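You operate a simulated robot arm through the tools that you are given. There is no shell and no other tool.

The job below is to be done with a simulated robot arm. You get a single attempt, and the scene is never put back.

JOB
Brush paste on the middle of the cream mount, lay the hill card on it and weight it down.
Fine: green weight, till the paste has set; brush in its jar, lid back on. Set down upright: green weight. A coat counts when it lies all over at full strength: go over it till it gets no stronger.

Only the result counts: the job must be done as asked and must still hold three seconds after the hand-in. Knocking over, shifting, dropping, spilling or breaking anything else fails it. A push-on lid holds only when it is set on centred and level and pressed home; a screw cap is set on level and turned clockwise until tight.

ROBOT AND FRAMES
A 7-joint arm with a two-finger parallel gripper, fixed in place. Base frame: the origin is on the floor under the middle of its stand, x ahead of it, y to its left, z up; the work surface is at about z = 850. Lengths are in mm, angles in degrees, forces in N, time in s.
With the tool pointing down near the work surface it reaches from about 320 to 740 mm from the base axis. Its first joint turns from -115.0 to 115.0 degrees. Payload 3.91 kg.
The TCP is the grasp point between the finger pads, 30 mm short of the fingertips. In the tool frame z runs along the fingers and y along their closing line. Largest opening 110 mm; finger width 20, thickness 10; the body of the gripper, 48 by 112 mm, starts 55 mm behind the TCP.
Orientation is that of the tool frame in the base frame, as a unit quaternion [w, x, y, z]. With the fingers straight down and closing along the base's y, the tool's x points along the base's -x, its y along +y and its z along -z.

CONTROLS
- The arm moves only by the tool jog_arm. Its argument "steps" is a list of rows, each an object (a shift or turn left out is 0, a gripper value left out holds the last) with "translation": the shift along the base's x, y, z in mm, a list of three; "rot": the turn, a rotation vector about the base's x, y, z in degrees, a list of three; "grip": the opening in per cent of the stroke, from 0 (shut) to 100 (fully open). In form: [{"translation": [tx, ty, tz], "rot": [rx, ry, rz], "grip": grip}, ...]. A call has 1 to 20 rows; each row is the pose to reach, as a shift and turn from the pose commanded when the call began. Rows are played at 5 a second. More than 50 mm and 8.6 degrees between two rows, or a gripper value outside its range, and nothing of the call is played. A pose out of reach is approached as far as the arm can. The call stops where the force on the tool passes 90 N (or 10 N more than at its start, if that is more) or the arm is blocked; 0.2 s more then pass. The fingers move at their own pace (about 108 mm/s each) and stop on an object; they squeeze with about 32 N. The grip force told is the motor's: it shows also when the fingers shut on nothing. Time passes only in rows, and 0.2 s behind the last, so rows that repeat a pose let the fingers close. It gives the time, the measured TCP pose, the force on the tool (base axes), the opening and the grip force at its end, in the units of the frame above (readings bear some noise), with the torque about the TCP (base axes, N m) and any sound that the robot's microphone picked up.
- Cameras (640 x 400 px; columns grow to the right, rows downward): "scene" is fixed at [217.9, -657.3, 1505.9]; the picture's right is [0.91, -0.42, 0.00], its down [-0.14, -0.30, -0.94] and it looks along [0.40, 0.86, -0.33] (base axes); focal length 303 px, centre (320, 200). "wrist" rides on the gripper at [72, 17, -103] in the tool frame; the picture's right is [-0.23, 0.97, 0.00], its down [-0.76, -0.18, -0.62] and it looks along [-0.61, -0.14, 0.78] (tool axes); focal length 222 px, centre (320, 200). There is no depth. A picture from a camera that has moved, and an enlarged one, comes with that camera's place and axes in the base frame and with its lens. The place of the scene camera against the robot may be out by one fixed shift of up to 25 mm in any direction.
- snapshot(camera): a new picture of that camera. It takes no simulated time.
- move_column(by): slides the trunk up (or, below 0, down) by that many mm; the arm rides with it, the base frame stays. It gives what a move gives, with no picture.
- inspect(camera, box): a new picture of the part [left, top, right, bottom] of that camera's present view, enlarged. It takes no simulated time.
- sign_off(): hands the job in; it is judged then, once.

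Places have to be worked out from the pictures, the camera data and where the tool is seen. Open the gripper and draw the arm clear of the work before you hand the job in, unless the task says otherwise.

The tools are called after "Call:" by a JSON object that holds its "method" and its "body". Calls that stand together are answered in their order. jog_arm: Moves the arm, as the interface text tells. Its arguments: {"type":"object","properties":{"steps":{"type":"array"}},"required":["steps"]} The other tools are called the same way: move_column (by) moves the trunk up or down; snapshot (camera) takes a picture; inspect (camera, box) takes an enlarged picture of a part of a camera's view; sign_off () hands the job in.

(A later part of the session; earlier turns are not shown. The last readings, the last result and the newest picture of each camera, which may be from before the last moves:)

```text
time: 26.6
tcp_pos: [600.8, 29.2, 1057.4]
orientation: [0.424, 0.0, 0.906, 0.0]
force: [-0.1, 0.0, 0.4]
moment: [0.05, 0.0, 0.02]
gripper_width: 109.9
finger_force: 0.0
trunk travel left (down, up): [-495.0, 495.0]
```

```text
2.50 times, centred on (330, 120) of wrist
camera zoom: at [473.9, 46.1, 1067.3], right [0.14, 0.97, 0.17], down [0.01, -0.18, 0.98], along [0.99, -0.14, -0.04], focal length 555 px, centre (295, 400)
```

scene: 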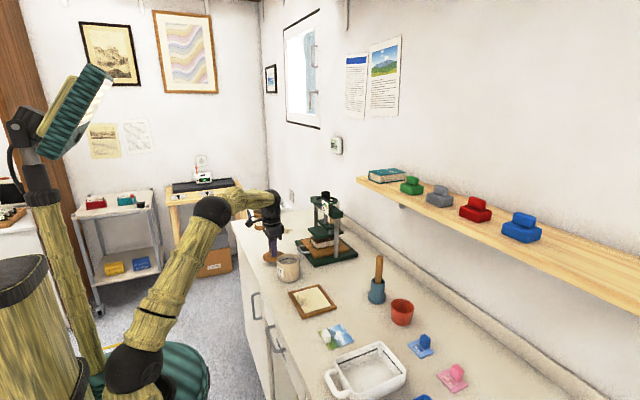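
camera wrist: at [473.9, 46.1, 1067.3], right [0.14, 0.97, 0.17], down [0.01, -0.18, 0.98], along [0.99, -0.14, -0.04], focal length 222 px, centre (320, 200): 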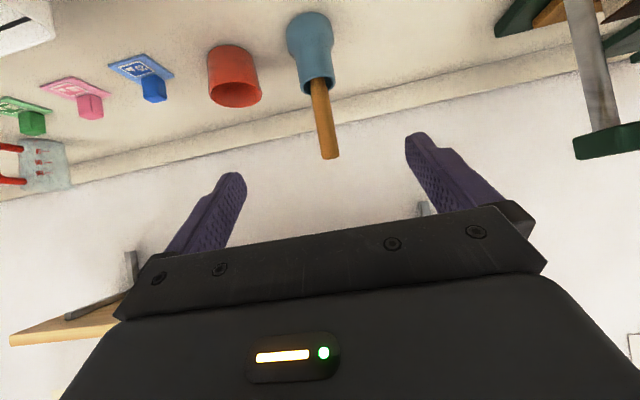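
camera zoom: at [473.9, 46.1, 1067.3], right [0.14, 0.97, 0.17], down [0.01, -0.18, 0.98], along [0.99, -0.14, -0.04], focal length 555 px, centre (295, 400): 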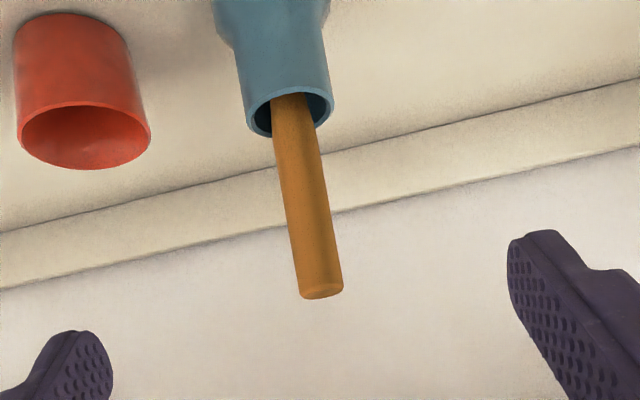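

Handle axis is at about (740.5, 29.4), top z≈1008, and the jar rim is near z 919. I'll approach along the tool axis, stopping short with the fingers straddling the handle.

Call:
{"method": "jog_arm", "body": {"steps": [{"translation": [32, 0, -9], "grip": 65}, {"translation": [64, 0, -18], "grip": 65}, {"translation": [85, 0, -36], "grip": 65}, {"translation": [105, 0, -53], "grip": 65}]}}

Call:
{"method": "snapshot", "body": {"camera": "wrist"}}

Call:
{"method": "inspect", "body": {"camera": "scene", "box": [340, 220, 440, 330]}}

```text
time: 27.6
tcp_pos: [707.2, 28.7, 1003.7]
orientation: [0.422, 0.0, 0.907, -0.001]
force: [0.6, -0.9, 0.7]
moment: [-0.05, -0.02, 0.02]
gripper_width: 71.2
finger_force: 0.0
trunk travel left (down, up): [-495.0, 495.0]
```

```text
taken
camera wrist: at [581.7, 45.4, 1013.9], right [0.15, 0.97, 0.17], down [0.01, -0.18, 0.98], along [0.99, -0.14, -0.04], focal length 222 px, centre (320, 200)
```

wrist: 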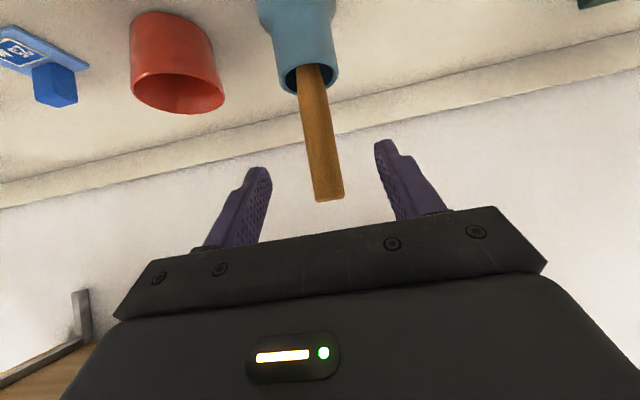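

```text
3.64 times, centred on (390, 275) of scene
camera zoom: at [217.9, -657.3, 1505.9], right [0.91, -0.42, 0.0], down [-0.14, -0.3, -0.94], along [0.4, 0.86, -0.33], focal length 1101 px, centre (66, -73)
```

zoom: 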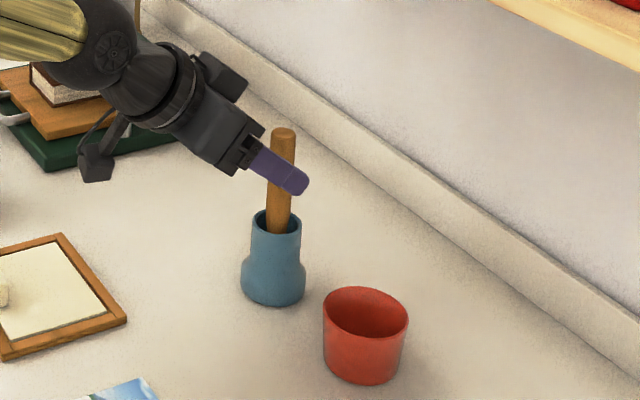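

The handle sits centred between the fingers. I'll advance the last 43 mm along the tool axis and close.

Call:
{"method": "jog_arm", "body": {"steps": [{"translation": [12, 0.5, -10]}, {"translation": [23, 0.5, -19]}, {"translation": [34, 0.5, -28]}, {"translation": [34, 0.5, -28]}, {"translation": [34, 0.5, -28], "grip": 30}, {"translation": [34, 0.5, -28], "grip": 0}, {"translation": [34, 0.5, -28], "grip": 0}, {"translation": [34, 0.5, -28], "grip": 0}]}}

Call:
{"method": "snapshot", "body": {"camera": "wrist"}}

Call:
{"method": "inspect", "body": {"camera": "scene", "box": [340, 220, 440, 330]}}

```text
time: 29.4
tcp_pos: [739.1, 28.7, 975.6]
orientation: [0.423, -0.001, 0.906, 0.0]
force: [0.3, 1.3, -0.7]
moment: [0.08, -0.03, 0.02]
gripper_width: 20.2
finger_force: 32.1
trunk travel left (down, up): [-495.0, 495.0]
```

```text
taken
camera wrist: at [613.9, 44.9, 985.8], right [0.15, 0.97, 0.17], down [0.01, -0.18, 0.98], along [0.99, -0.14, -0.04], focal length 222 px, centre (320, 200)
```

wrist: 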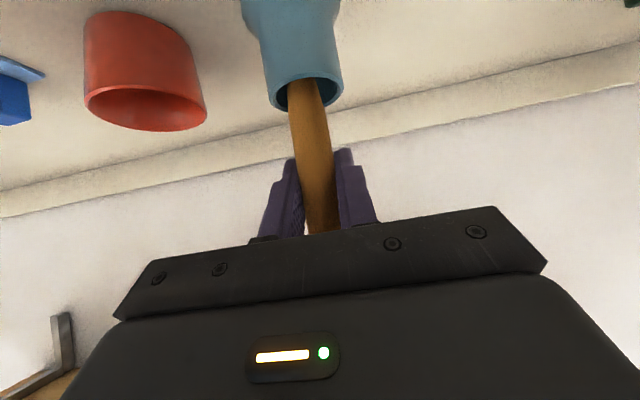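

```text
3.64 times, centred on (390, 275) of scene
camera zoom: at [217.9, -657.3, 1505.9], right [0.91, -0.42, 0.0], down [-0.14, -0.3, -0.94], along [0.4, 0.86, -0.33], focal length 1101 px, centre (66, -73)
```

zoom: 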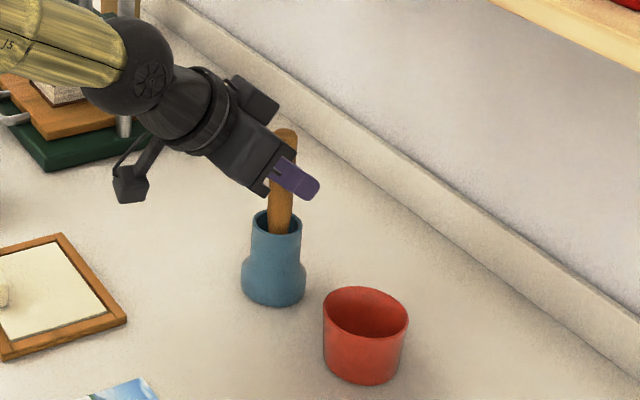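

Gripped at 20 mm width (TCP 739, 29, 975.6 with the brush seated). I'll lift it straight up out of the jar and look at the bristle end.

Call:
{"method": "jog_arm", "body": {"steps": [{"translation": [0, 0, 10]}, {"translation": [0, 0, 30]}, {"translation": [0, 0, 55]}, {"translation": [0, 0, 80]}, {"translation": [0, 0, 100]}]}}

Call:
{"method": "snapshot", "body": {"camera": "wrist"}}

Call:
{"method": "inspect", "body": {"camera": "scene", "box": [340, 200, 440, 310]}}

```text
time: 30.6
tcp_pos: [738.2, 26.9, 1074.9]
orientation: [0.422, 0.0, 0.906, 0.0]
force: [0.1, 0.2, 0.8]
moment: [-0.04, 0.02, -0.02]
gripper_width: 20.4
finger_force: 32.2
trunk travel left (down, up): [-495.0, 495.0]
```

```text
taken
camera wrist: at [613.5, 44.9, 1085.5], right [0.15, 0.97, 0.17], down [0.01, -0.18, 0.98], along [0.99, -0.14, -0.04], focal length 222 px, centre (320, 200)
```

wrist: 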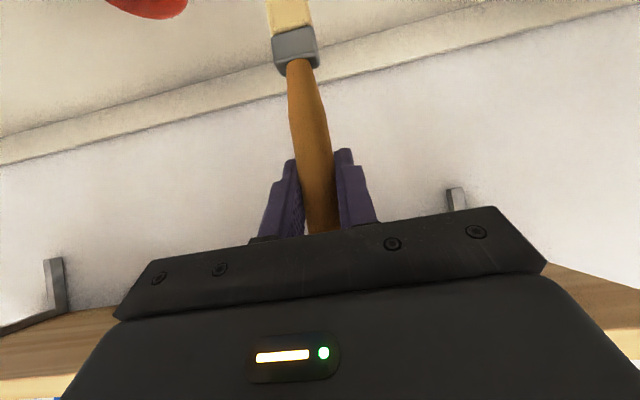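

```text
3.64 times, centred on (390, 255) of scene
camera zoom: at [217.9, -657.3, 1505.9], right [0.91, -0.42, 0.0], down [-0.14, -0.3, -0.94], along [0.4, 0.86, -0.33], focal length 1101 px, centre (66, 0)
```

zoom: 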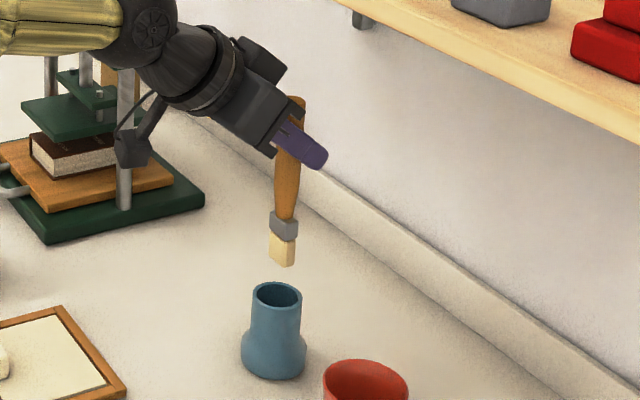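

The brush is out: grey ferrule and pale bristles, tip about 125–130 mm below the TCP. I'll zoom on the bristles for their shape.

Call:
{"method": "inspect", "body": {"camera": "wrist", "box": [250, 0, 370, 80]}}

Call:
{"method": "inspect", "body": {"camera": "scene", "box": [395, 215, 445, 285]}}

```text
5.00 times, centred on (310, 40) of wrist
camera zoom: at [613.5, 44.9, 1085.5], right [0.15, 0.97, 0.17], down [0.01, -0.18, 0.98], along [0.99, -0.14, -0.04], focal length 1111 px, centre (370, 1000)
```

zoom: 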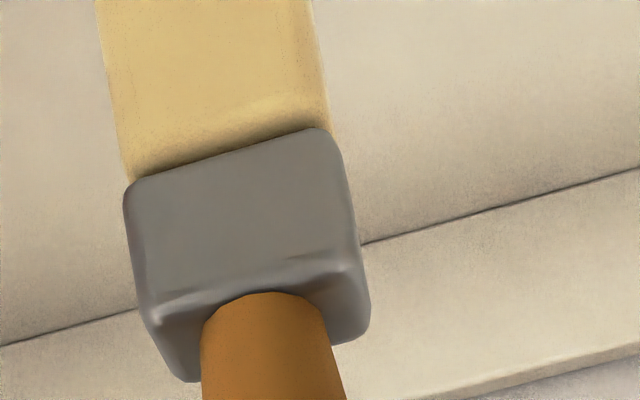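

```text
5.71 times, centred on (420, 250) of scene
camera zoom: at [217.9, -657.3, 1505.9], right [0.91, -0.42, 0.0], down [-0.14, -0.3, -0.94], along [0.4, 0.86, -0.33], focal length 1730 px, centre (-251, -86)
```

zoom: 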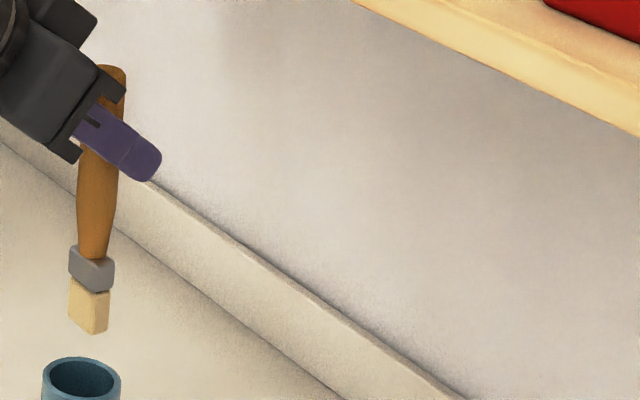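

Bristle head is about 24 mm wide in y. Before dipping, I'll zoom on the mount and card from the scene camera to see how the mount's little block and the card will fit together.

Call:
{"method": "inspect", "body": {"camera": "scene", "box": [280, 275, 345, 325]}}

Call:
{"method": "inspect", "body": {"camera": "scene", "box": [310, 315, 365, 355]}}

Call:
{"method": "inspect", "body": {"camera": "scene", "box": [268, 248, 312, 290]}}

```text
8.00 times, centred on (312, 300) of scene
camera zoom: at [217.9, -657.3, 1505.9], right [0.91, -0.42, 0.0], down [-0.14, -0.3, -0.94], along [0.4, 0.86, -0.33], focal length 2422 px, centre (380, -600)
```

zoom: 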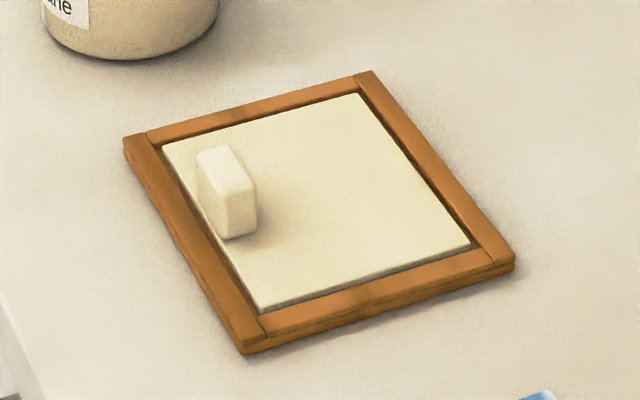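

```text
10.00 times, centred on (338, 335) of scene
camera zoom: at [217.9, -657.3, 1505.9], right [0.91, -0.42, 0.0], down [-0.14, -0.3, -0.94], along [0.4, 0.86, -0.33], focal length 3028 px, centre (145, -1150)
```

zoom: 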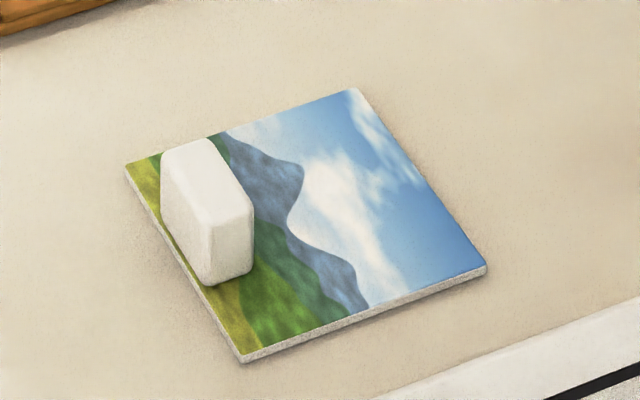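

```text
9.52 times, centred on (290, 269) of scene
camera zoom: at [217.9, -657.3, 1505.9], right [0.91, -0.42, 0.0], down [-0.14, -0.3, -0.94], along [0.4, 0.86, -0.33], focal length 2884 px, centre (606, -457)
```

zoom: 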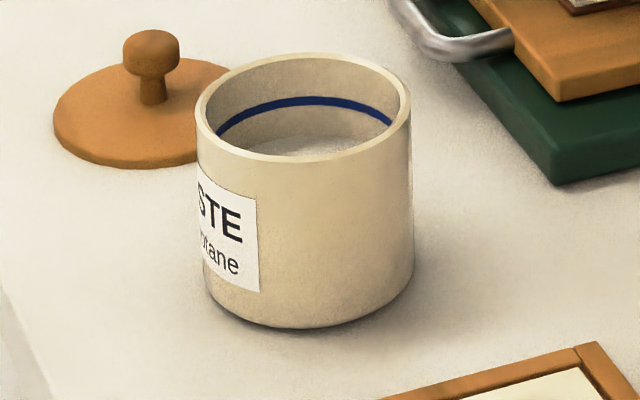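

Card is about 74×76 mm and the mount plate about 90×110 with its block at the near edge, so the fit matters. I'll retract the brush and get a closer wrist view of the mount.

Call:
{"method": "jog_arm", "body": {"steps": [{"translation": [-40, 5, 15]}, {"translation": [-80, 20, 30], "rot": [0, 7, 0]}, {"translation": [-120, 45, 40], "rot": [0, 14, 0]}, {"translation": [-160, 70, 40], "rot": [0, 21, 0]}, {"translation": [-200, 95, 40], "rot": [0, 28, 0]}, {"translation": [-235, 120, 40], "rot": [0, 34, 0]}, {"translation": [-250, 150, 40], "rot": [0, 40, 0]}]}}

Call:
{"method": "snapshot", "body": {"camera": "wrist"}}

Call:
{"method": "snapshot", "body": {"camera": "scene"}}

```text
time: 32.2
tcp_pos: [489.8, 179.4, 1113.9]
orientation: [0.087, 0.0, 0.996, 0.0]
force: [-0.1, -0.8, -0.5]
moment: [0.03, -0.08, 0.0]
gripper_width: 20.5
finger_force: 32.3
trunk travel left (down, up): [-495.0, 495.0]
```

```text
taken
camera wrist: at [400.8, 196.4, 1203.1], right [0.22, 0.97, 0.04], down [0.64, -0.18, 0.75], along [0.73, -0.14, -0.67], focal length 222 px, centre (320, 200)
```

wrist: 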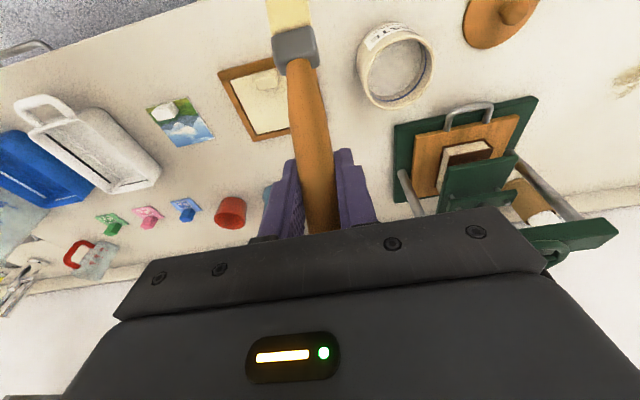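

```text
taken
```

scene: 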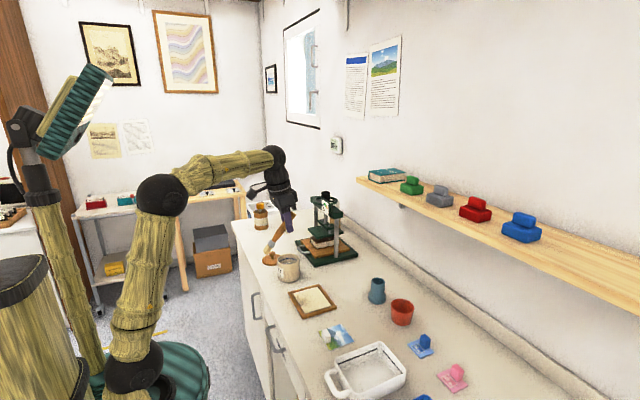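

The brush hides part of the mount; I'll shift 50 mm to the left and lower slightly, then zoom on the mount and jar interior.

Call:
{"method": "jog_arm", "body": {"steps": [{"translation": [-15, 30, -15]}, {"translation": [-30, 60, -30]}]}}

Call:
{"method": "inspect", "body": {"camera": "wrist", "box": [180, 60, 290, 150]}}

Call:
{"method": "inspect", "body": {"camera": "wrist", "box": [310, 20, 410, 110]}}

Call:
{"method": "inspect", "body": {"camera": "wrist", "box": [110, 80, 200, 160]}}

```text
time: 32.9
tcp_pos: [459.4, 236.1, 1083.7]
orientation: [0.087, -0.001, 0.996, 0.0]
force: [0.0, 0.5, 0.4]
moment: [-0.02, 0.03, -0.01]
gripper_width: 20.5
finger_force: 31.8
trunk travel left (down, up): [-495.0, 495.0]
```

```text
4.44 times, centred on (235, 105) of wrist
camera zoom: at [370.3, 253.8, 1172.8], right [0.22, 0.97, 0.04], down [0.64, -0.18, 0.75], along [0.73, -0.14, -0.66], focal length 987 px, centre (698, 622)
```

zoom: 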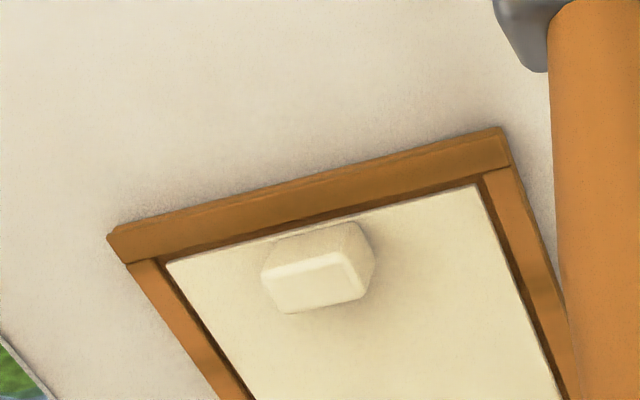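

```text
4.44 times, centred on (360, 65) of wrist
camera zoom: at [370.3, 253.8, 1172.8], right [0.22, 0.97, 0.04], down [0.64, -0.18, 0.75], along [0.73, -0.14, -0.66], focal length 987 px, centre (142, 800)
```

zoom: 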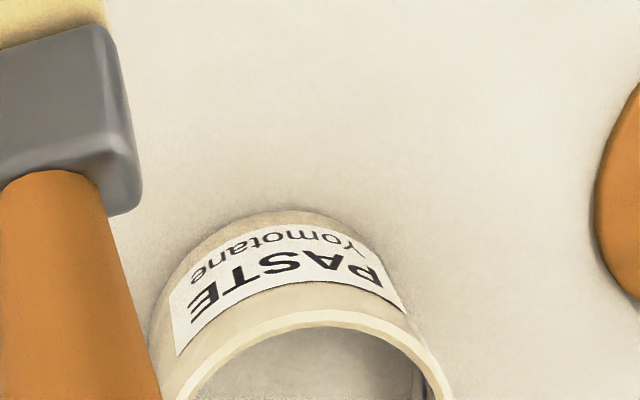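

```text
5.00 times, centred on (155, 120) of wrist
camera zoom: at [370.3, 253.8, 1172.8], right [0.22, 0.97, 0.04], down [0.64, -0.18, 0.75], along [0.73, -0.14, -0.66], focal length 1111 px, centre (1145, 600)
```

zoom: 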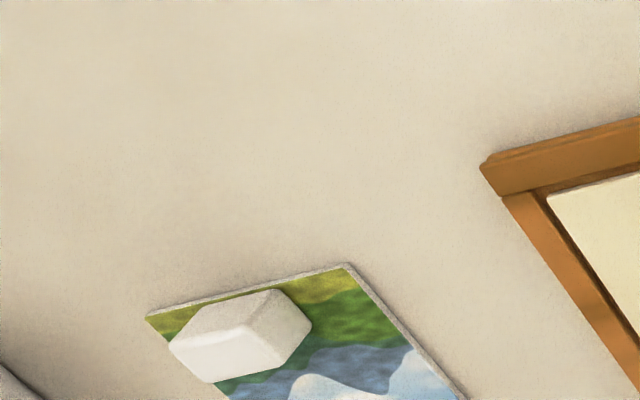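

The mount plate spans x≈495–587, y≈55–165 (centre ≈541, 110), with its block covering x 497–511. Now I'll bring the brush upright above the paste jar.

Call:
{"method": "jog_arm", "body": {"steps": [{"translation": [0, 0, 25]}, {"translation": [10, 8, 30], "rot": [0, -7, 0]}, {"translation": [20, 16, 30], "rot": [0, -14, 0]}, {"translation": [30, 24, 30], "rot": [0, -21, 0]}, {"translation": [40, 32, 30], "rot": [0, -28, 0]}, {"translation": [50, 39, 30], "rot": [0, -34, 0]}, {"translation": [57, 39, 30], "rot": [0, -40, 0]}]}}

Call:
{"method": "inspect", "body": {"camera": "scene", "box": [250, 180, 340, 290]}}

Call:
{"method": "snapshot", "body": {"camera": "wrist"}}

```text
time: 34.5
tcp_pos: [516.4, 276.6, 1115.0]
orientation: [0.423, -0.001, 0.906, 0.001]
force: [0.2, 0.5, 0.0]
moment: [0.04, 0.01, 0.02]
gripper_width: 20.2
finger_force: 32.1
trunk travel left (down, up): [-495.0, 495.0]
```

```text
3.64 times, centred on (295, 235) of scene
camera zoom: at [217.9, -657.3, 1505.9], right [0.91, -0.42, 0.0], down [-0.14, -0.3, -0.94], along [0.4, 0.86, -0.33], focal length 1101 px, centre (411, 73)
```

zoom: 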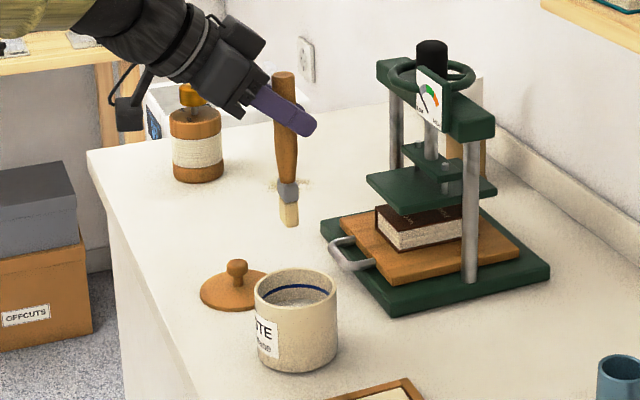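

```text
taken
camera wrist: at [390.0, 294.1, 1125.4], right [0.14, 0.97, 0.17], down [0.01, -0.18, 0.98], along [0.99, -0.14, -0.04], focal length 222 px, centre (320, 200)
```

wrist: 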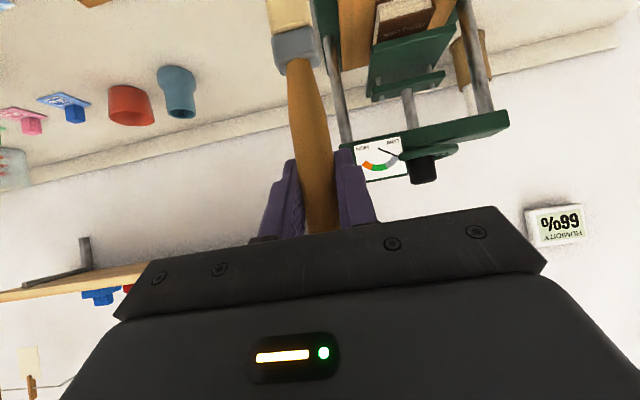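

The brush hangs upright over the jar mouth. I'll lower it to TCP z 1000 (tip roughly 875–880, into the paste) and swirl gently.

Call:
{"method": "jog_arm", "body": {"steps": [{"translation": [0.5, -1, -30]}, {"translation": [0.5, -1, -60]}, {"translation": [0.5, -1, -85]}, {"translation": [0.5, -1, -100]}, {"translation": [0.5, -1, -108]}, {"translation": [0.5, -1, -112]}, {"translation": [0.5, -1, -115]}, {"translation": [6, -1, -115]}, {"translation": [0.5, 5, -115]}, {"translation": [-5, -1, -115]}, {"translation": [0.5, -7, -115]}, {"translation": [0.5, -1, -115]}]}}

Call:
{"method": "inspect", "body": {"camera": "scene", "box": [260, 210, 320, 290]}}

```text
time: 37.0
tcp_pos: [514.9, 275.0, 1000.2]
orientation: [0.423, 0.0, 0.906, -0.002]
force: [-0.8, -5.5, 11.1]
moment: [-0.46, 0.07, 0.0]
gripper_width: 20.5
finger_force: 32.5
trunk travel left (down, up): [-495.0, 495.0]
```

```text
5.00 times, centred on (290, 250) of scene
camera zoom: at [217.9, -657.3, 1505.9], right [0.91, -0.42, 0.0], down [-0.14, -0.3, -0.94], along [0.4, 0.86, -0.33], focal length 1514 px, centre (470, -50)
```

zoom: 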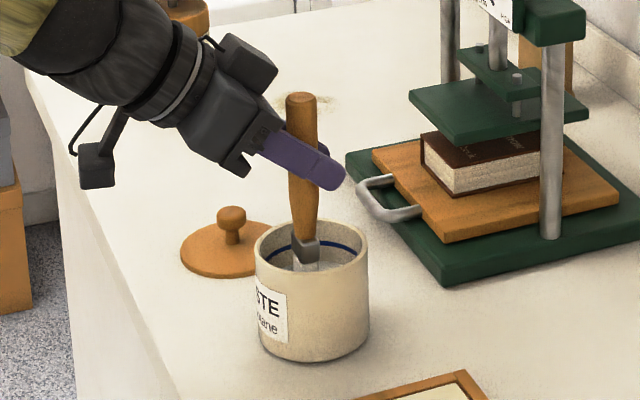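

There is 11 N upward, so the tip is pressing on the paste bed. I'll lift the brush clear and look at the bristles for load and at the grip for any slip.

Call:
{"method": "jog_arm", "body": {"steps": [{"translation": [0, 0, 3]}, {"translation": [0, 0, 15]}, {"translation": [0, 0, 50]}, {"translation": [0, 0, 90]}, {"translation": [0, 0, 115]}]}}

Call:
{"method": "inspect", "body": {"camera": "scene", "box": [260, 180, 320, 260]}}

Call:
{"method": "inspect", "body": {"camera": "wrist", "box": [250, 0, 400, 100]}}

```text
time: 38.2
tcp_pos: [516.8, 276.6, 1117.9]
orientation: [0.423, 0.0, 0.906, 0.0]
force: [1.1, 0.2, -0.5]
moment: [-0.02, 0.0, -0.02]
gripper_width: 20.1
finger_force: 32.1
trunk travel left (down, up): [-495.0, 495.0]
```

```text
5.00 times, centred on (290, 220) of scene
camera zoom: at [217.9, -657.3, 1505.9], right [0.91, -0.42, 0.0], down [-0.14, -0.3, -0.94], along [0.4, 0.86, -0.33], focal length 1514 px, centre (470, 100)
```

zoom: 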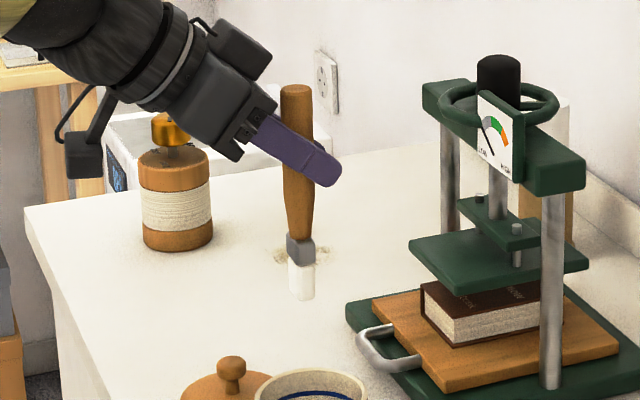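

```text
4.00 times, centred on (325, 50) of wrist
camera zoom: at [390.8, 293.5, 1127.1], right [0.15, 0.97, 0.17], down [0.01, -0.18, 0.98], along [0.99, -0.14, -0.04], focal length 888 px, centre (300, 800)
```

zoom: 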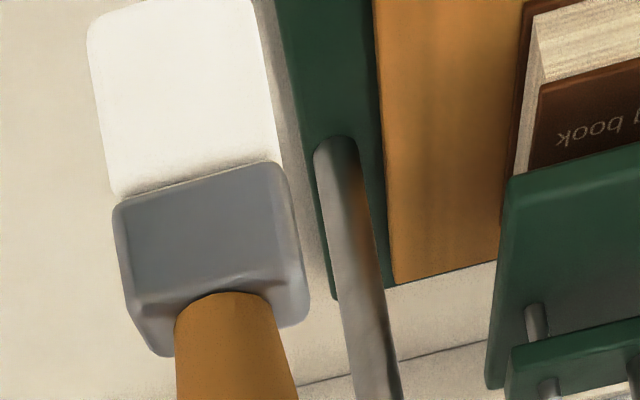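

The bristles turned white, so the brush is loaded; the brush slid up about 9 mm in the grip, so its tip is now ≈112 mm below the TCP. I'll move over the middle of the mount and lower to just above it.

Call:
{"method": "jog_arm", "body": {"steps": [{"translation": [5, -40, 0]}, {"translation": [12, -85, 0]}, {"translation": [20, -130, 0]}, {"translation": [28, -166, -20]}, {"translation": [28, -166, -60]}, {"translation": [28, -166, -100]}, {"translation": [28, -166, -130]}, {"translation": [28, -166, -138]}]}}

Call:
{"method": "inspect", "body": {"camera": "scene", "box": [280, 240, 350, 330]}}

Call:
{"method": "snapshot", "body": {"camera": "wrist"}}

```text
time: 40.0
tcp_pos: [541.9, 111.6, 976.9]
orientation: [0.423, -0.002, 0.906, 0.001]
force: [-0.5, 0.7, -0.2]
moment: [-0.03, 0.01, 0.03]
gripper_width: 20.3
finger_force: 32.1
trunk travel left (down, up): [-495.0, 495.0]
```

```text
4.44 times, centred on (315, 285) of scene
camera zoom: at [217.9, -657.3, 1505.9], right [0.91, -0.42, 0.0], down [-0.14, -0.3, -0.94], along [0.4, 0.86, -0.33], focal length 1346 px, centre (342, -178)
```

zoom: 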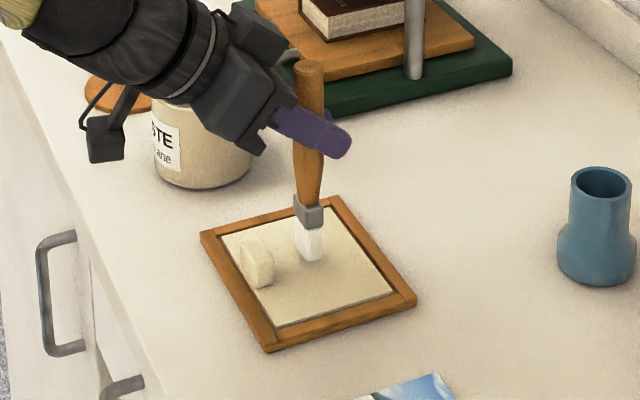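

```text
taken
camera wrist: at [417.5, 127.9, 988.1], right [0.14, 0.97, 0.17], down [0.01, -0.18, 0.98], along [0.99, -0.14, -0.04], focal length 222 px, centre (320, 200)
```

wrist: 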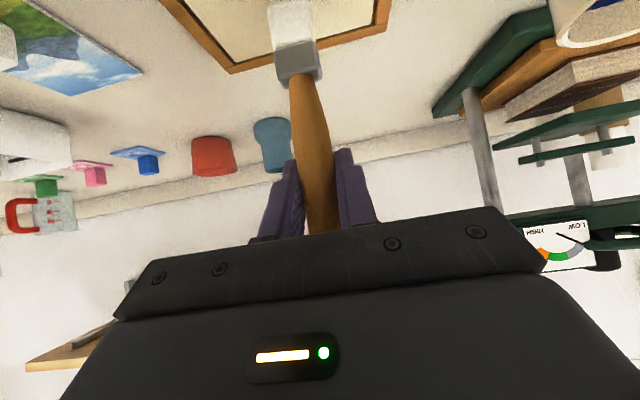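

The brush hangs just above the mount's centre. I'll step down gently until the bristles touch.

Call:
{"method": "jog_arm", "body": {"steps": [{"translation": [0, 0, -2]}, {"translation": [0, 0, -4]}, {"translation": [0, 0, -6]}]}}

Call:
{"method": "inspect", "body": {"camera": "scene", "box": [290, 270, 345, 325]}}

```text
time: 40.9
tcp_pos: [542.6, 110.2, 971.6]
orientation: [0.422, 0.0, 0.907, 0.0]
force: [0.2, 0.5, -0.8]
moment: [-0.01, 0.02, 0.0]
gripper_width: 20.1
finger_force: 31.5
trunk travel left (down, up): [-495.0, 495.0]
```

```text
7.27 times, centred on (318, 298) of scene
camera zoom: at [217.9, -657.3, 1505.9], right [0.91, -0.42, 0.0], down [-0.14, -0.3, -0.94], along [0.4, 0.86, -0.33], focal length 2202 px, centre (338, -509)
```

zoom: 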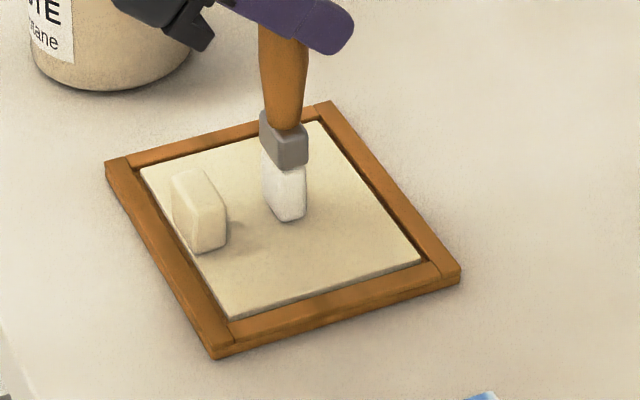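

Still no contact at 971.6; lowering further in 1 mm steps.

Call:
{"method": "jog_arm", "body": {"steps": [{"translation": [0, 0, -1]}, {"translation": [0, 0, -2]}, {"translation": [0, 0, -3]}]}}

```text
time: 41.6
tcp_pos: [542.9, 110.3, 970.5]
orientation: [0.424, 0.001, 0.906, -0.001]
force: [-0.4, -0.1, 13.2]
moment: [-0.01, -0.02, -0.02]
gripper_width: 20.4
finger_force: 32.4
trunk travel left (down, up): [-495.0, 495.0]
```

Contact: 13 N. I'll back off to a light press and make a short test stroke toward +x, then look at the mark it leaves.

Call:
{"method": "jog_arm", "body": {"steps": [{"translation": [0, 0, 1.2]}, {"translation": [6, 0, 1.2]}, {"translation": [12, 0, 1.2]}, {"translation": [18, 0, 1.2]}, {"translation": [24, 0, 1.2]}]}}

Call:
{"method": "inspect", "body": {"camera": "scene", "box": [290, 270, 345, 325]}}

Call:
{"method": "inspect", "body": {"camera": "wrist", "box": [200, 0, 400, 100]}}

```text
time: 42.9
tcp_pos: [566.5, 111.7, 970.1]
orientation: [0.423, 0.0, 0.906, -0.001]
force: [-1.9, 1.3, 9.7]
moment: [0.19, 0.22, 0.08]
gripper_width: 20.3
finger_force: 31.8
trunk travel left (down, up): [-495.0, 495.0]
```

```text
7.27 times, centred on (318, 298) of scene
camera zoom: at [217.9, -657.3, 1505.9], right [0.91, -0.42, 0.0], down [-0.14, -0.3, -0.94], along [0.4, 0.86, -0.33], focal length 2202 px, centre (338, -509)
```

zoom: 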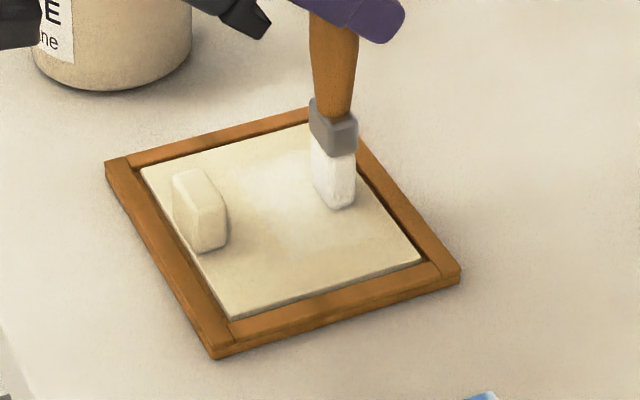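

```text
3.20 times, centred on (300, 50) of wrist
camera zoom: at [441.7, 127.3, 980.8], right [0.14, 0.97, 0.17], down [0.01, -0.18, 0.98], along [0.99, -0.14, -0.04], focal length 711 px, centre (384, 680)
```

zoom: 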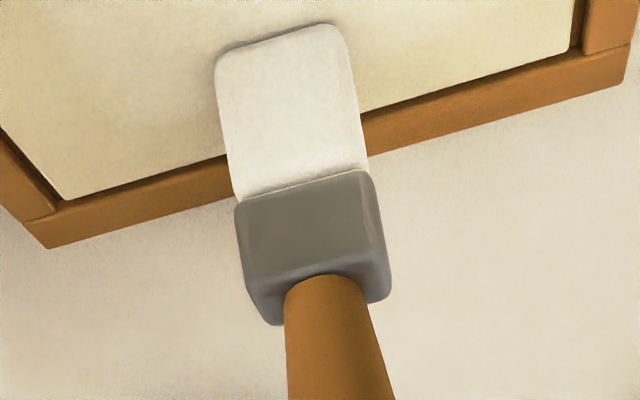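

A faint white smear shows after the test stroke with about 10 N contact, and the frame has not moved. I'll now brush overlapping lanes across the middle.

Call:
{"method": "jog_arm", "body": {"steps": [{"translation": [-15, 0, 0]}, {"translation": [-30, 0, 0]}, {"translation": [-45, 0, 0]}, {"translation": [-45, 13, 0]}, {"translation": [-30, 13, 0]}, {"translation": [-15, 13, 0]}, {"translation": [0, 13, 0]}, {"translation": [10, 13, 0]}, {"translation": [10, 26, 0]}, {"translation": [-5, 26, 0]}, {"translation": [-20, 26, 0]}, {"translation": [-35, 26, 0]}, {"translation": [-45, 26, 0]}, {"translation": [-45, 13, 0]}, {"translation": [-45, 0, 0]}, {"translation": [-45, -13, 0]}, {"translation": [-30, -13, 0]}, {"translation": [-15, -13, 0]}, {"translation": [0, -13, 0]}, {"translation": [10, -13, 0]}]}}

Call:
{"method": "inspect", "body": {"camera": "scene", "box": [290, 270, 345, 325]}}

Call:
{"method": "inspect", "body": {"camera": "wrist", "box": [200, 0, 440, 120]}}

```text
time: 47.0
tcp_pos: [578.6, 96.6, 969.4]
orientation: [0.423, -0.001, 0.906, -0.001]
force: [-0.8, -0.9, 6.7]
moment: [0.02, 0.09, -0.02]
gripper_width: 20.4
finger_force: 31.9
trunk travel left (down, up): [-495.0, 495.0]
```

```text
7.27 times, centred on (318, 298) of scene
camera zoom: at [217.9, -657.3, 1505.9], right [0.91, -0.42, 0.0], down [-0.14, -0.3, -0.94], along [0.4, 0.86, -0.33], focal length 2202 px, centre (338, -509)
```

zoom: 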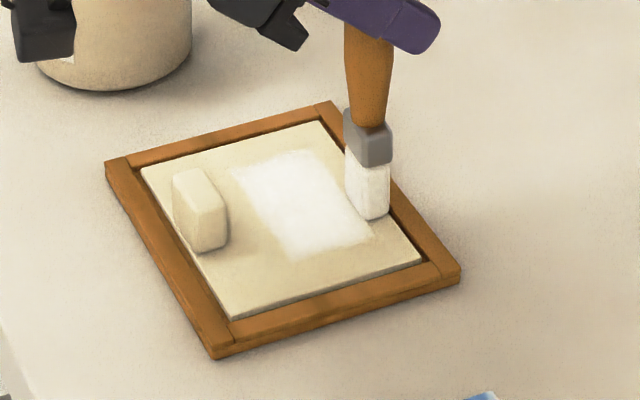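

```text
2.67 times, centred on (320, 60) of wrist
camera zoom: at [452.2, 114.0, 980.5], right [0.15, 0.97, 0.17], down [0.01, -0.18, 0.98], along [0.99, -0.14, -0.04], focal length 592 px, centre (320, 573)
```

zoom: 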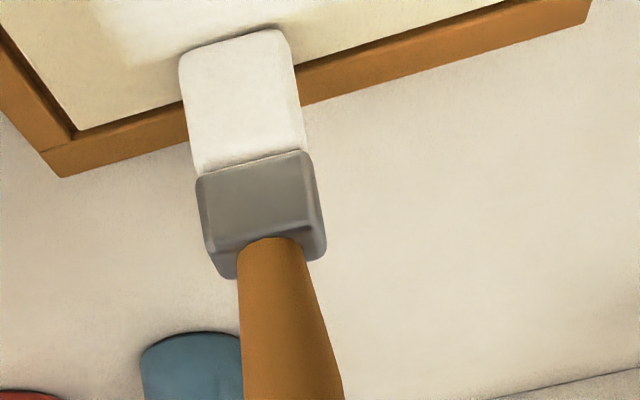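

A clear white coat appears, though its near edge stops around x≈537. I'll lift the brush and look at the coat without it in the way.

Call:
{"method": "jog_arm", "body": {"steps": [{"translation": [0, 0, 20]}, {"translation": [-10, 0, 60]}, {"translation": [-50, 10, 80]}]}}

Call:
{"method": "inspect", "body": {"camera": "scene", "box": [290, 270, 345, 325]}}

Call:
{"method": "inspect", "body": {"camera": "scene", "box": [290, 215, 345, 300]}}

Call:
{"method": "snapshot", "body": {"camera": "wrist"}}

```text
time: 47.9
tcp_pos: [526.6, 108.2, 1049.5]
orientation: [0.423, 0.0, 0.906, 0.0]
force: [0.0, -0.4, -0.3]
moment: [0.0, -0.01, 0.0]
gripper_width: 20.0
finger_force: 32.1
trunk travel left (down, up): [-495.0, 495.0]
```

```text
7.27 times, centred on (318, 298) of scene
camera zoom: at [217.9, -657.3, 1505.9], right [0.91, -0.42, 0.0], down [-0.14, -0.3, -0.94], along [0.4, 0.86, -0.33], focal length 2202 px, centre (338, -509)
```

zoom: 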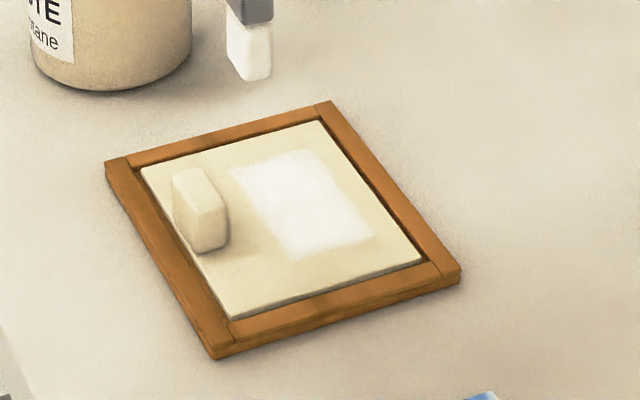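

```text
4.71 times, centred on (318, 258) of scene
camera zoom: at [217.9, -657.3, 1505.9], right [0.91, -0.42, 0.0], down [-0.14, -0.3, -0.94], along [0.4, 0.86, -0.33], focal length 1425 px, centre (332, -71)
```

zoom: 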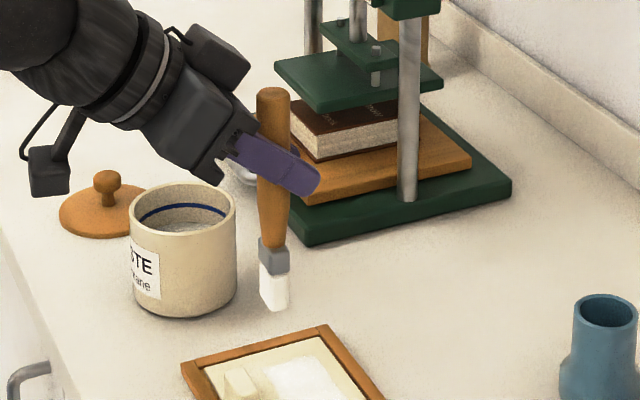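

```text
taken
camera wrist: at [400.8, 124.8, 1060.3], right [0.14, 0.97, 0.17], down [0.01, -0.18, 0.98], along [0.99, -0.14, -0.04], focal length 222 px, centre (320, 200)
```

wrist: 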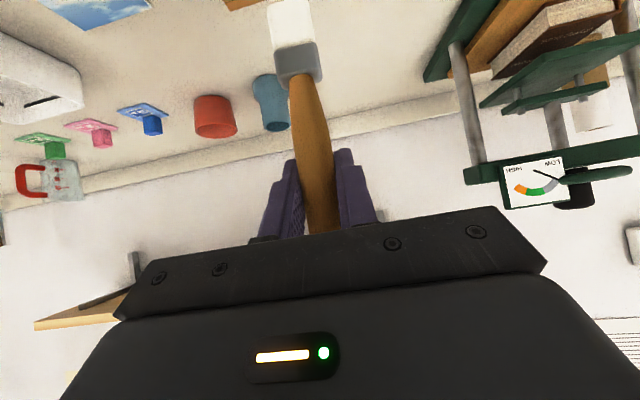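

The coat forms a sharp-edged rectangle about 39×70 mm, centred near (551, 111) — the clear area beside the block, just where the card fits. I'll zoom in to judge evenness before going over it again.

Call:
{"method": "inspect", "body": {"camera": "scene", "box": [304, 286, 330, 308]}}

```text
16.00 times, centred on (317, 297) of scene
camera zoom: at [217.9, -657.3, 1505.9], right [0.91, -0.42, 0.0], down [-0.14, -0.3, -0.94], along [0.4, 0.86, -0.33], focal length 4844 px, centre (368, -1352)
```

zoom: 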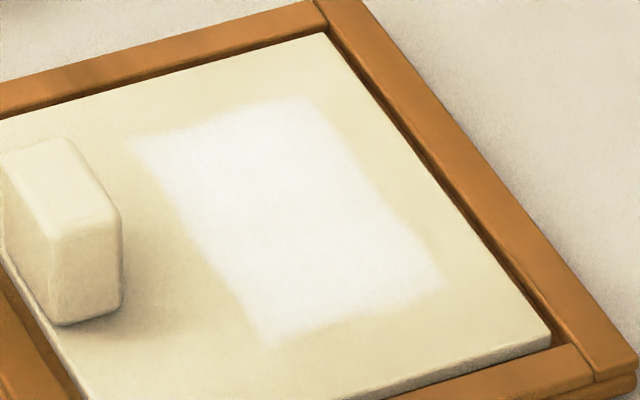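

The corners still look thin. I'll go over it again, with lanes reaching a bit further in y, at the same light contact.

Call:
{"method": "jog_arm", "body": {"steps": [{"translation": [0, 20, -40]}, {"translation": [0, 35, -72]}, {"translation": [-5, 41, -80]}, {"translation": [15, 41, -80]}, {"translation": [35, 41, -80]}, {"translation": [53, 41, -80]}, {"translation": [53, 30, -80]}, {"translation": [35, 30, -80]}, {"translation": [15, 30, -80]}, {"translation": [-5, 30, -80]}, {"translation": [-5, 19, -80]}, {"translation": [15, 19, -80]}, {"translation": [35, 19, -80]}, {"translation": [53, 19, -80]}, {"translation": [53, 8, -80]}, {"translation": [35, 8, -80]}, {"translation": [15, 8, -80]}, {"translation": [-5, 8, -80]}, {"translation": [-5, -3, -80]}, {"translation": [15, -3, -80]}]}}

Call:
{"method": "inspect", "body": {"camera": "scene", "box": [300, 282, 334, 310]}}

```text
time: 52.0
tcp_pos: [543.1, 102.8, 970.8]
orientation: [0.424, 0.0, 0.906, -0.001]
force: [1.3, 0.5, 7.8]
moment: [-0.02, -0.05, 0.01]
gripper_width: 20.7
finger_force: 31.9
trunk travel left (down, up): [-495.0, 495.0]
```

```text
14.29 times, centred on (317, 296) of scene
camera zoom: at [217.9, -657.3, 1505.9], right [0.91, -0.42, 0.0], down [-0.14, -0.3, -0.94], along [0.4, 0.86, -0.33], focal length 4325 px, centre (363, -1171)
```

zoom: 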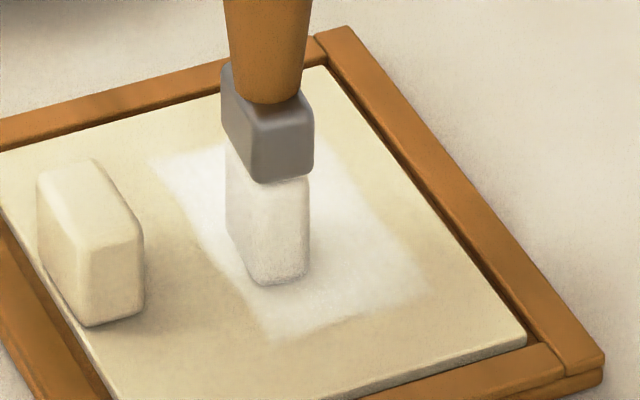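

The bristles are losing whiteness. I'll finish the remaining lanes on the right side, then lift and check before re-dipping.

Call:
{"method": "jog_arm", "body": {"steps": [{"translation": [18, 0, 0]}, {"translation": [38, 0, 0]}, {"translation": [38, -11, 0]}, {"translation": [18, -11, 0]}, {"translation": [0, -11, 0]}, {"translation": [-20, -11, 0]}, {"translation": [-20, -22, 0]}, {"translation": [0, -22, 0]}, {"translation": [18, -22, 0]}, {"translation": [38, -22, 0]}, {"translation": [38, -31, 0]}, {"translation": [18, -31, 0]}, {"translation": [0, -31, 0]}, {"translation": [-20, -31, 0]}, {"translation": [-20, -31, 35]}, {"translation": [-20, 0, 70]}, {"translation": [-20, 40, 90]}]}}

Call:
{"method": "inspect", "body": {"camera": "scene", "box": [300, 282, 334, 310]}}

Call:
{"method": "inspect", "body": {"camera": "scene", "box": [280, 220, 340, 300]}}

```text
time: 55.6
tcp_pos: [520.3, 143.1, 1060.9]
orientation: [0.422, -0.001, 0.906, 0.001]
force: [-0.1, 0.5, -0.6]
moment: [0.0, 0.0, -0.02]
gripper_width: 20.8
finger_force: 31.9
trunk travel left (down, up): [-495.0, 495.0]
```

```text
14.29 times, centred on (317, 296) of scene
camera zoom: at [217.9, -657.3, 1505.9], right [0.91, -0.42, 0.0], down [-0.14, -0.3, -0.94], along [0.4, 0.86, -0.33], focal length 4325 px, centre (363, -1171)
```

zoom: 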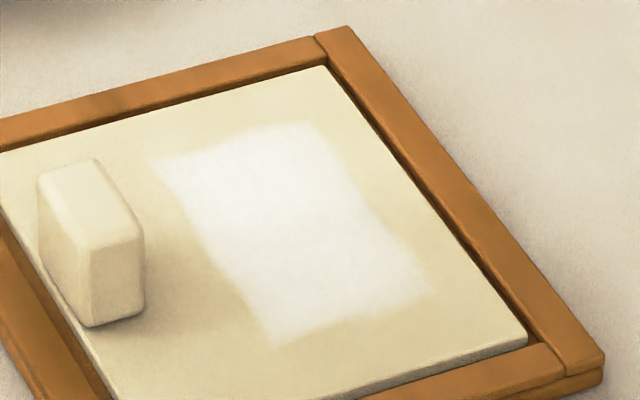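

```text
5.00 times, centred on (310, 260) of scene
camera zoom: at [217.9, -657.3, 1505.9], right [0.91, -0.42, 0.0], down [-0.14, -0.3, -0.94], along [0.4, 0.86, -0.33], focal length 1514 px, centre (370, -100)
```

zoom: 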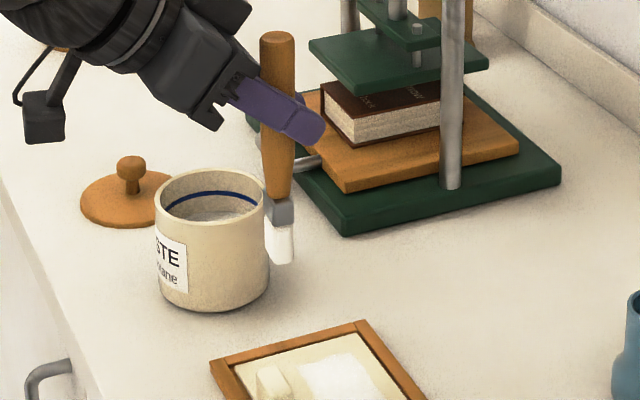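

The coat stays within the same rectangle and is whitest in the centre, slightly fainter at the edges. I'll re-dip the brush in the jar, more gently this time.

Call:
{"method": "jog_arm", "body": {"steps": [{"translation": [0, 10, 35]}, {"translation": [-2, 50, 45]}, {"translation": [-3, 95, 45]}, {"translation": [-4, 132, 40]}, {"translation": [-4, 132, 0]}, {"translation": [-4, 132, -35]}, {"translation": [-4, 132, -55]}, {"translation": [-4, 132, -61]}, {"translation": [-4, 132, -64]}]}}

Call:
{"method": "inspect", "body": {"camera": "scene", "box": [260, 210, 320, 290]}}

```text
time: 57.6
tcp_pos: [518.4, 276.8, 999.6]
orientation: [0.425, -0.001, 0.905, 0.001]
force: [-0.6, -1.2, 15.6]
moment: [-0.15, -0.02, 0.0]
gripper_width: 20.6
finger_force: 31.7
trunk travel left (down, up): [-495.0, 495.0]
```

```text
5.00 times, centred on (290, 250) of scene
camera zoom: at [217.9, -657.3, 1505.9], right [0.91, -0.42, 0.0], down [-0.14, -0.3, -0.94], along [0.4, 0.86, -0.33], focal length 1514 px, centre (470, -50)
```

zoom: 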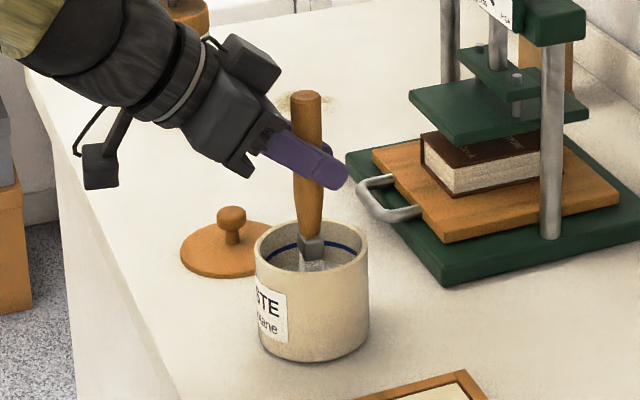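

It touches the paste at TCP z≈1000 with ~15 N. I'll swirl a little at reduced pressure, then lift.

Call:
{"method": "jog_arm", "body": {"steps": [{"translation": [0, 0, 2]}, {"translation": [4, 0, 2]}, {"translation": [0, 4, 2]}, {"translation": [-4, 0, 2]}, {"translation": [0, -4, 2]}, {"translation": [0, 0, 2]}, {"translation": [0, 0, 30]}, {"translation": [0, 0, 70]}, {"translation": [0, 0, 105]}]}}

Call:
{"method": "inspect", "body": {"camera": "scene", "box": [260, 180, 320, 260]}}

Call:
{"method": "inspect", "body": {"camera": "wrist", "box": [250, 0, 400, 100]}}

```text
time: 59.6
tcp_pos: [517.7, 275.1, 1100.5]
orientation: [0.422, 0.0, 0.907, -0.001]
force: [0.3, -0.5, -0.5]
moment: [0.0, 0.01, 0.02]
gripper_width: 20.7
finger_force: 32.7
trunk travel left (down, up): [-495.0, 495.0]
```

```text
5.00 times, centred on (290, 220) of scene
camera zoom: at [217.9, -657.3, 1505.9], right [0.91, -0.42, 0.0], down [-0.14, -0.3, -0.94], along [0.4, 0.86, -0.33], focal length 1514 px, centre (470, 100)
```

zoom: 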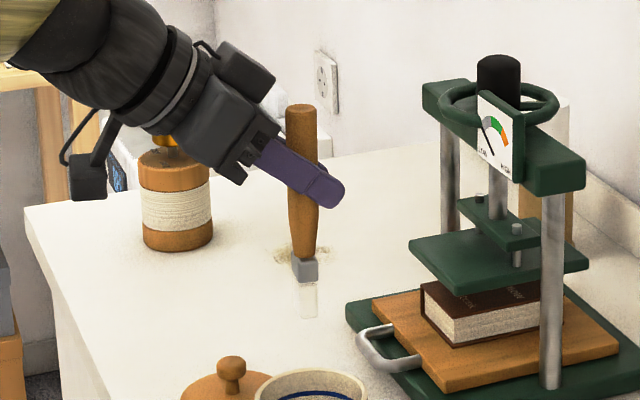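

```text
4.00 times, centred on (325, 50) of wrist
camera zoom: at [392.3, 293.3, 1111.1], right [0.15, 0.97, 0.17], down [0.01, -0.18, 0.98], along [0.99, -0.14, -0.04], focal length 888 px, centre (300, 800)
```

zoom: 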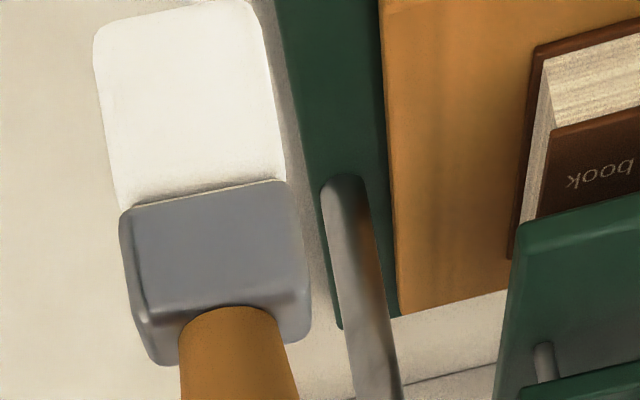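

Bristles are fully white again. I'll make another full pass over the rectangle at slightly lower TCP height because the brush slid another 2 mm.

Call:
{"method": "jog_arm", "body": {"steps": [{"translation": [2, -45, 0]}, {"translation": [4, -90, -20]}, {"translation": [4, -126, -55]}, {"translation": [4, -126, -100]}, {"translation": [4, -126, -129]}, {"translation": [4, -126, -132.5]}, {"translation": [24, -126, -132.5]}, {"translation": [44, -126, -132.5]}, {"translation": [62, -126, -132.5]}, {"translation": [62, -137, -132.5]}, {"translation": [44, -137, -132.5]}, {"translation": [24, -137, -132.5]}, {"translation": [4, -137, -132.5]}, {"translation": [4, -148, -132.5]}, {"translation": [24, -148, -132.5]}, {"translation": [44, -148, -132.5]}, {"translation": [62, -148, -132.5]}, {"translation": [62, -159, -132.5]}, {"translation": [44, -159, -132.5]}, {"translation": [24, -159, -132.5]}]}}

Call:
{"method": "inspect", "body": {"camera": "scene", "box": [300, 282, 334, 310]}}

```text
refused: row 3 steps farther than a row can; nothing moved
```

```text
14.29 times, centred on (317, 296) of scene
camera zoom: at [217.9, -657.3, 1505.9], right [0.91, -0.42, 0.0], down [-0.14, -0.3, -0.94], along [0.4, 0.86, -0.33], focal length 4325 px, centre (363, -1171)
```

zoom: 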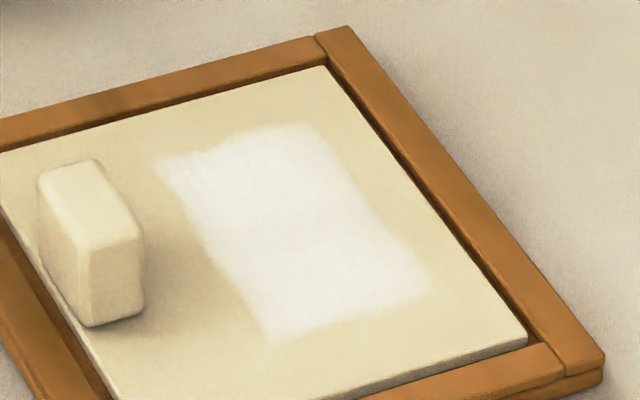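

Row 3 was just over 50 mm; I'll resend with that step shortened.

Call:
{"method": "jog_arm", "body": {"steps": [{"translation": [2, -45, 0]}, {"translation": [4, -90, -15]}, {"translation": [4, -126, -45]}, {"translation": [4, -126, -90]}, {"translation": [4, -126, -127]}, {"translation": [4, -126, -132.5]}, {"translation": [24, -126, -132.5]}, {"translation": [44, -126, -132.5]}, {"translation": [62, -126, -132.5]}, {"translation": [62, -137, -132.5]}, {"translation": [44, -137, -132.5]}, {"translation": [24, -137, -132.5]}, {"translation": [4, -137, -132.5]}, {"translation": [4, -148, -132.5]}, {"translation": [24, -148, -132.5]}, {"translation": [44, -148, -132.5]}, {"translation": [62, -148, -132.5]}, {"translation": [62, -159, -132.5]}, {"translation": [44, -159, -132.5]}, {"translation": [24, -159, -132.5]}]}}

Call:
{"method": "inspect", "body": {"camera": "scene", "box": [300, 282, 334, 310]}}

```text
time: 63.9
tcp_pos: [541.9, 116.1, 968.6]
orientation: [0.423, 0.0, 0.906, -0.001]
force: [-1.5, 0.7, 9.3]
moment: [-0.04, 0.04, 0.03]
gripper_width: 20.8
finger_force: 32.2
trunk travel left (down, up): [-495.0, 495.0]
```

```text
14.29 times, centred on (317, 296) of scene
camera zoom: at [217.9, -657.3, 1505.9], right [0.91, -0.42, 0.0], down [-0.14, -0.3, -0.94], along [0.4, 0.86, -0.33], focal length 4325 px, centre (363, -1171)
```

zoom: 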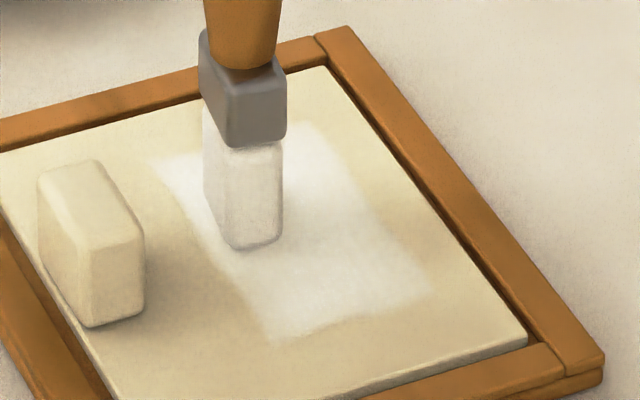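

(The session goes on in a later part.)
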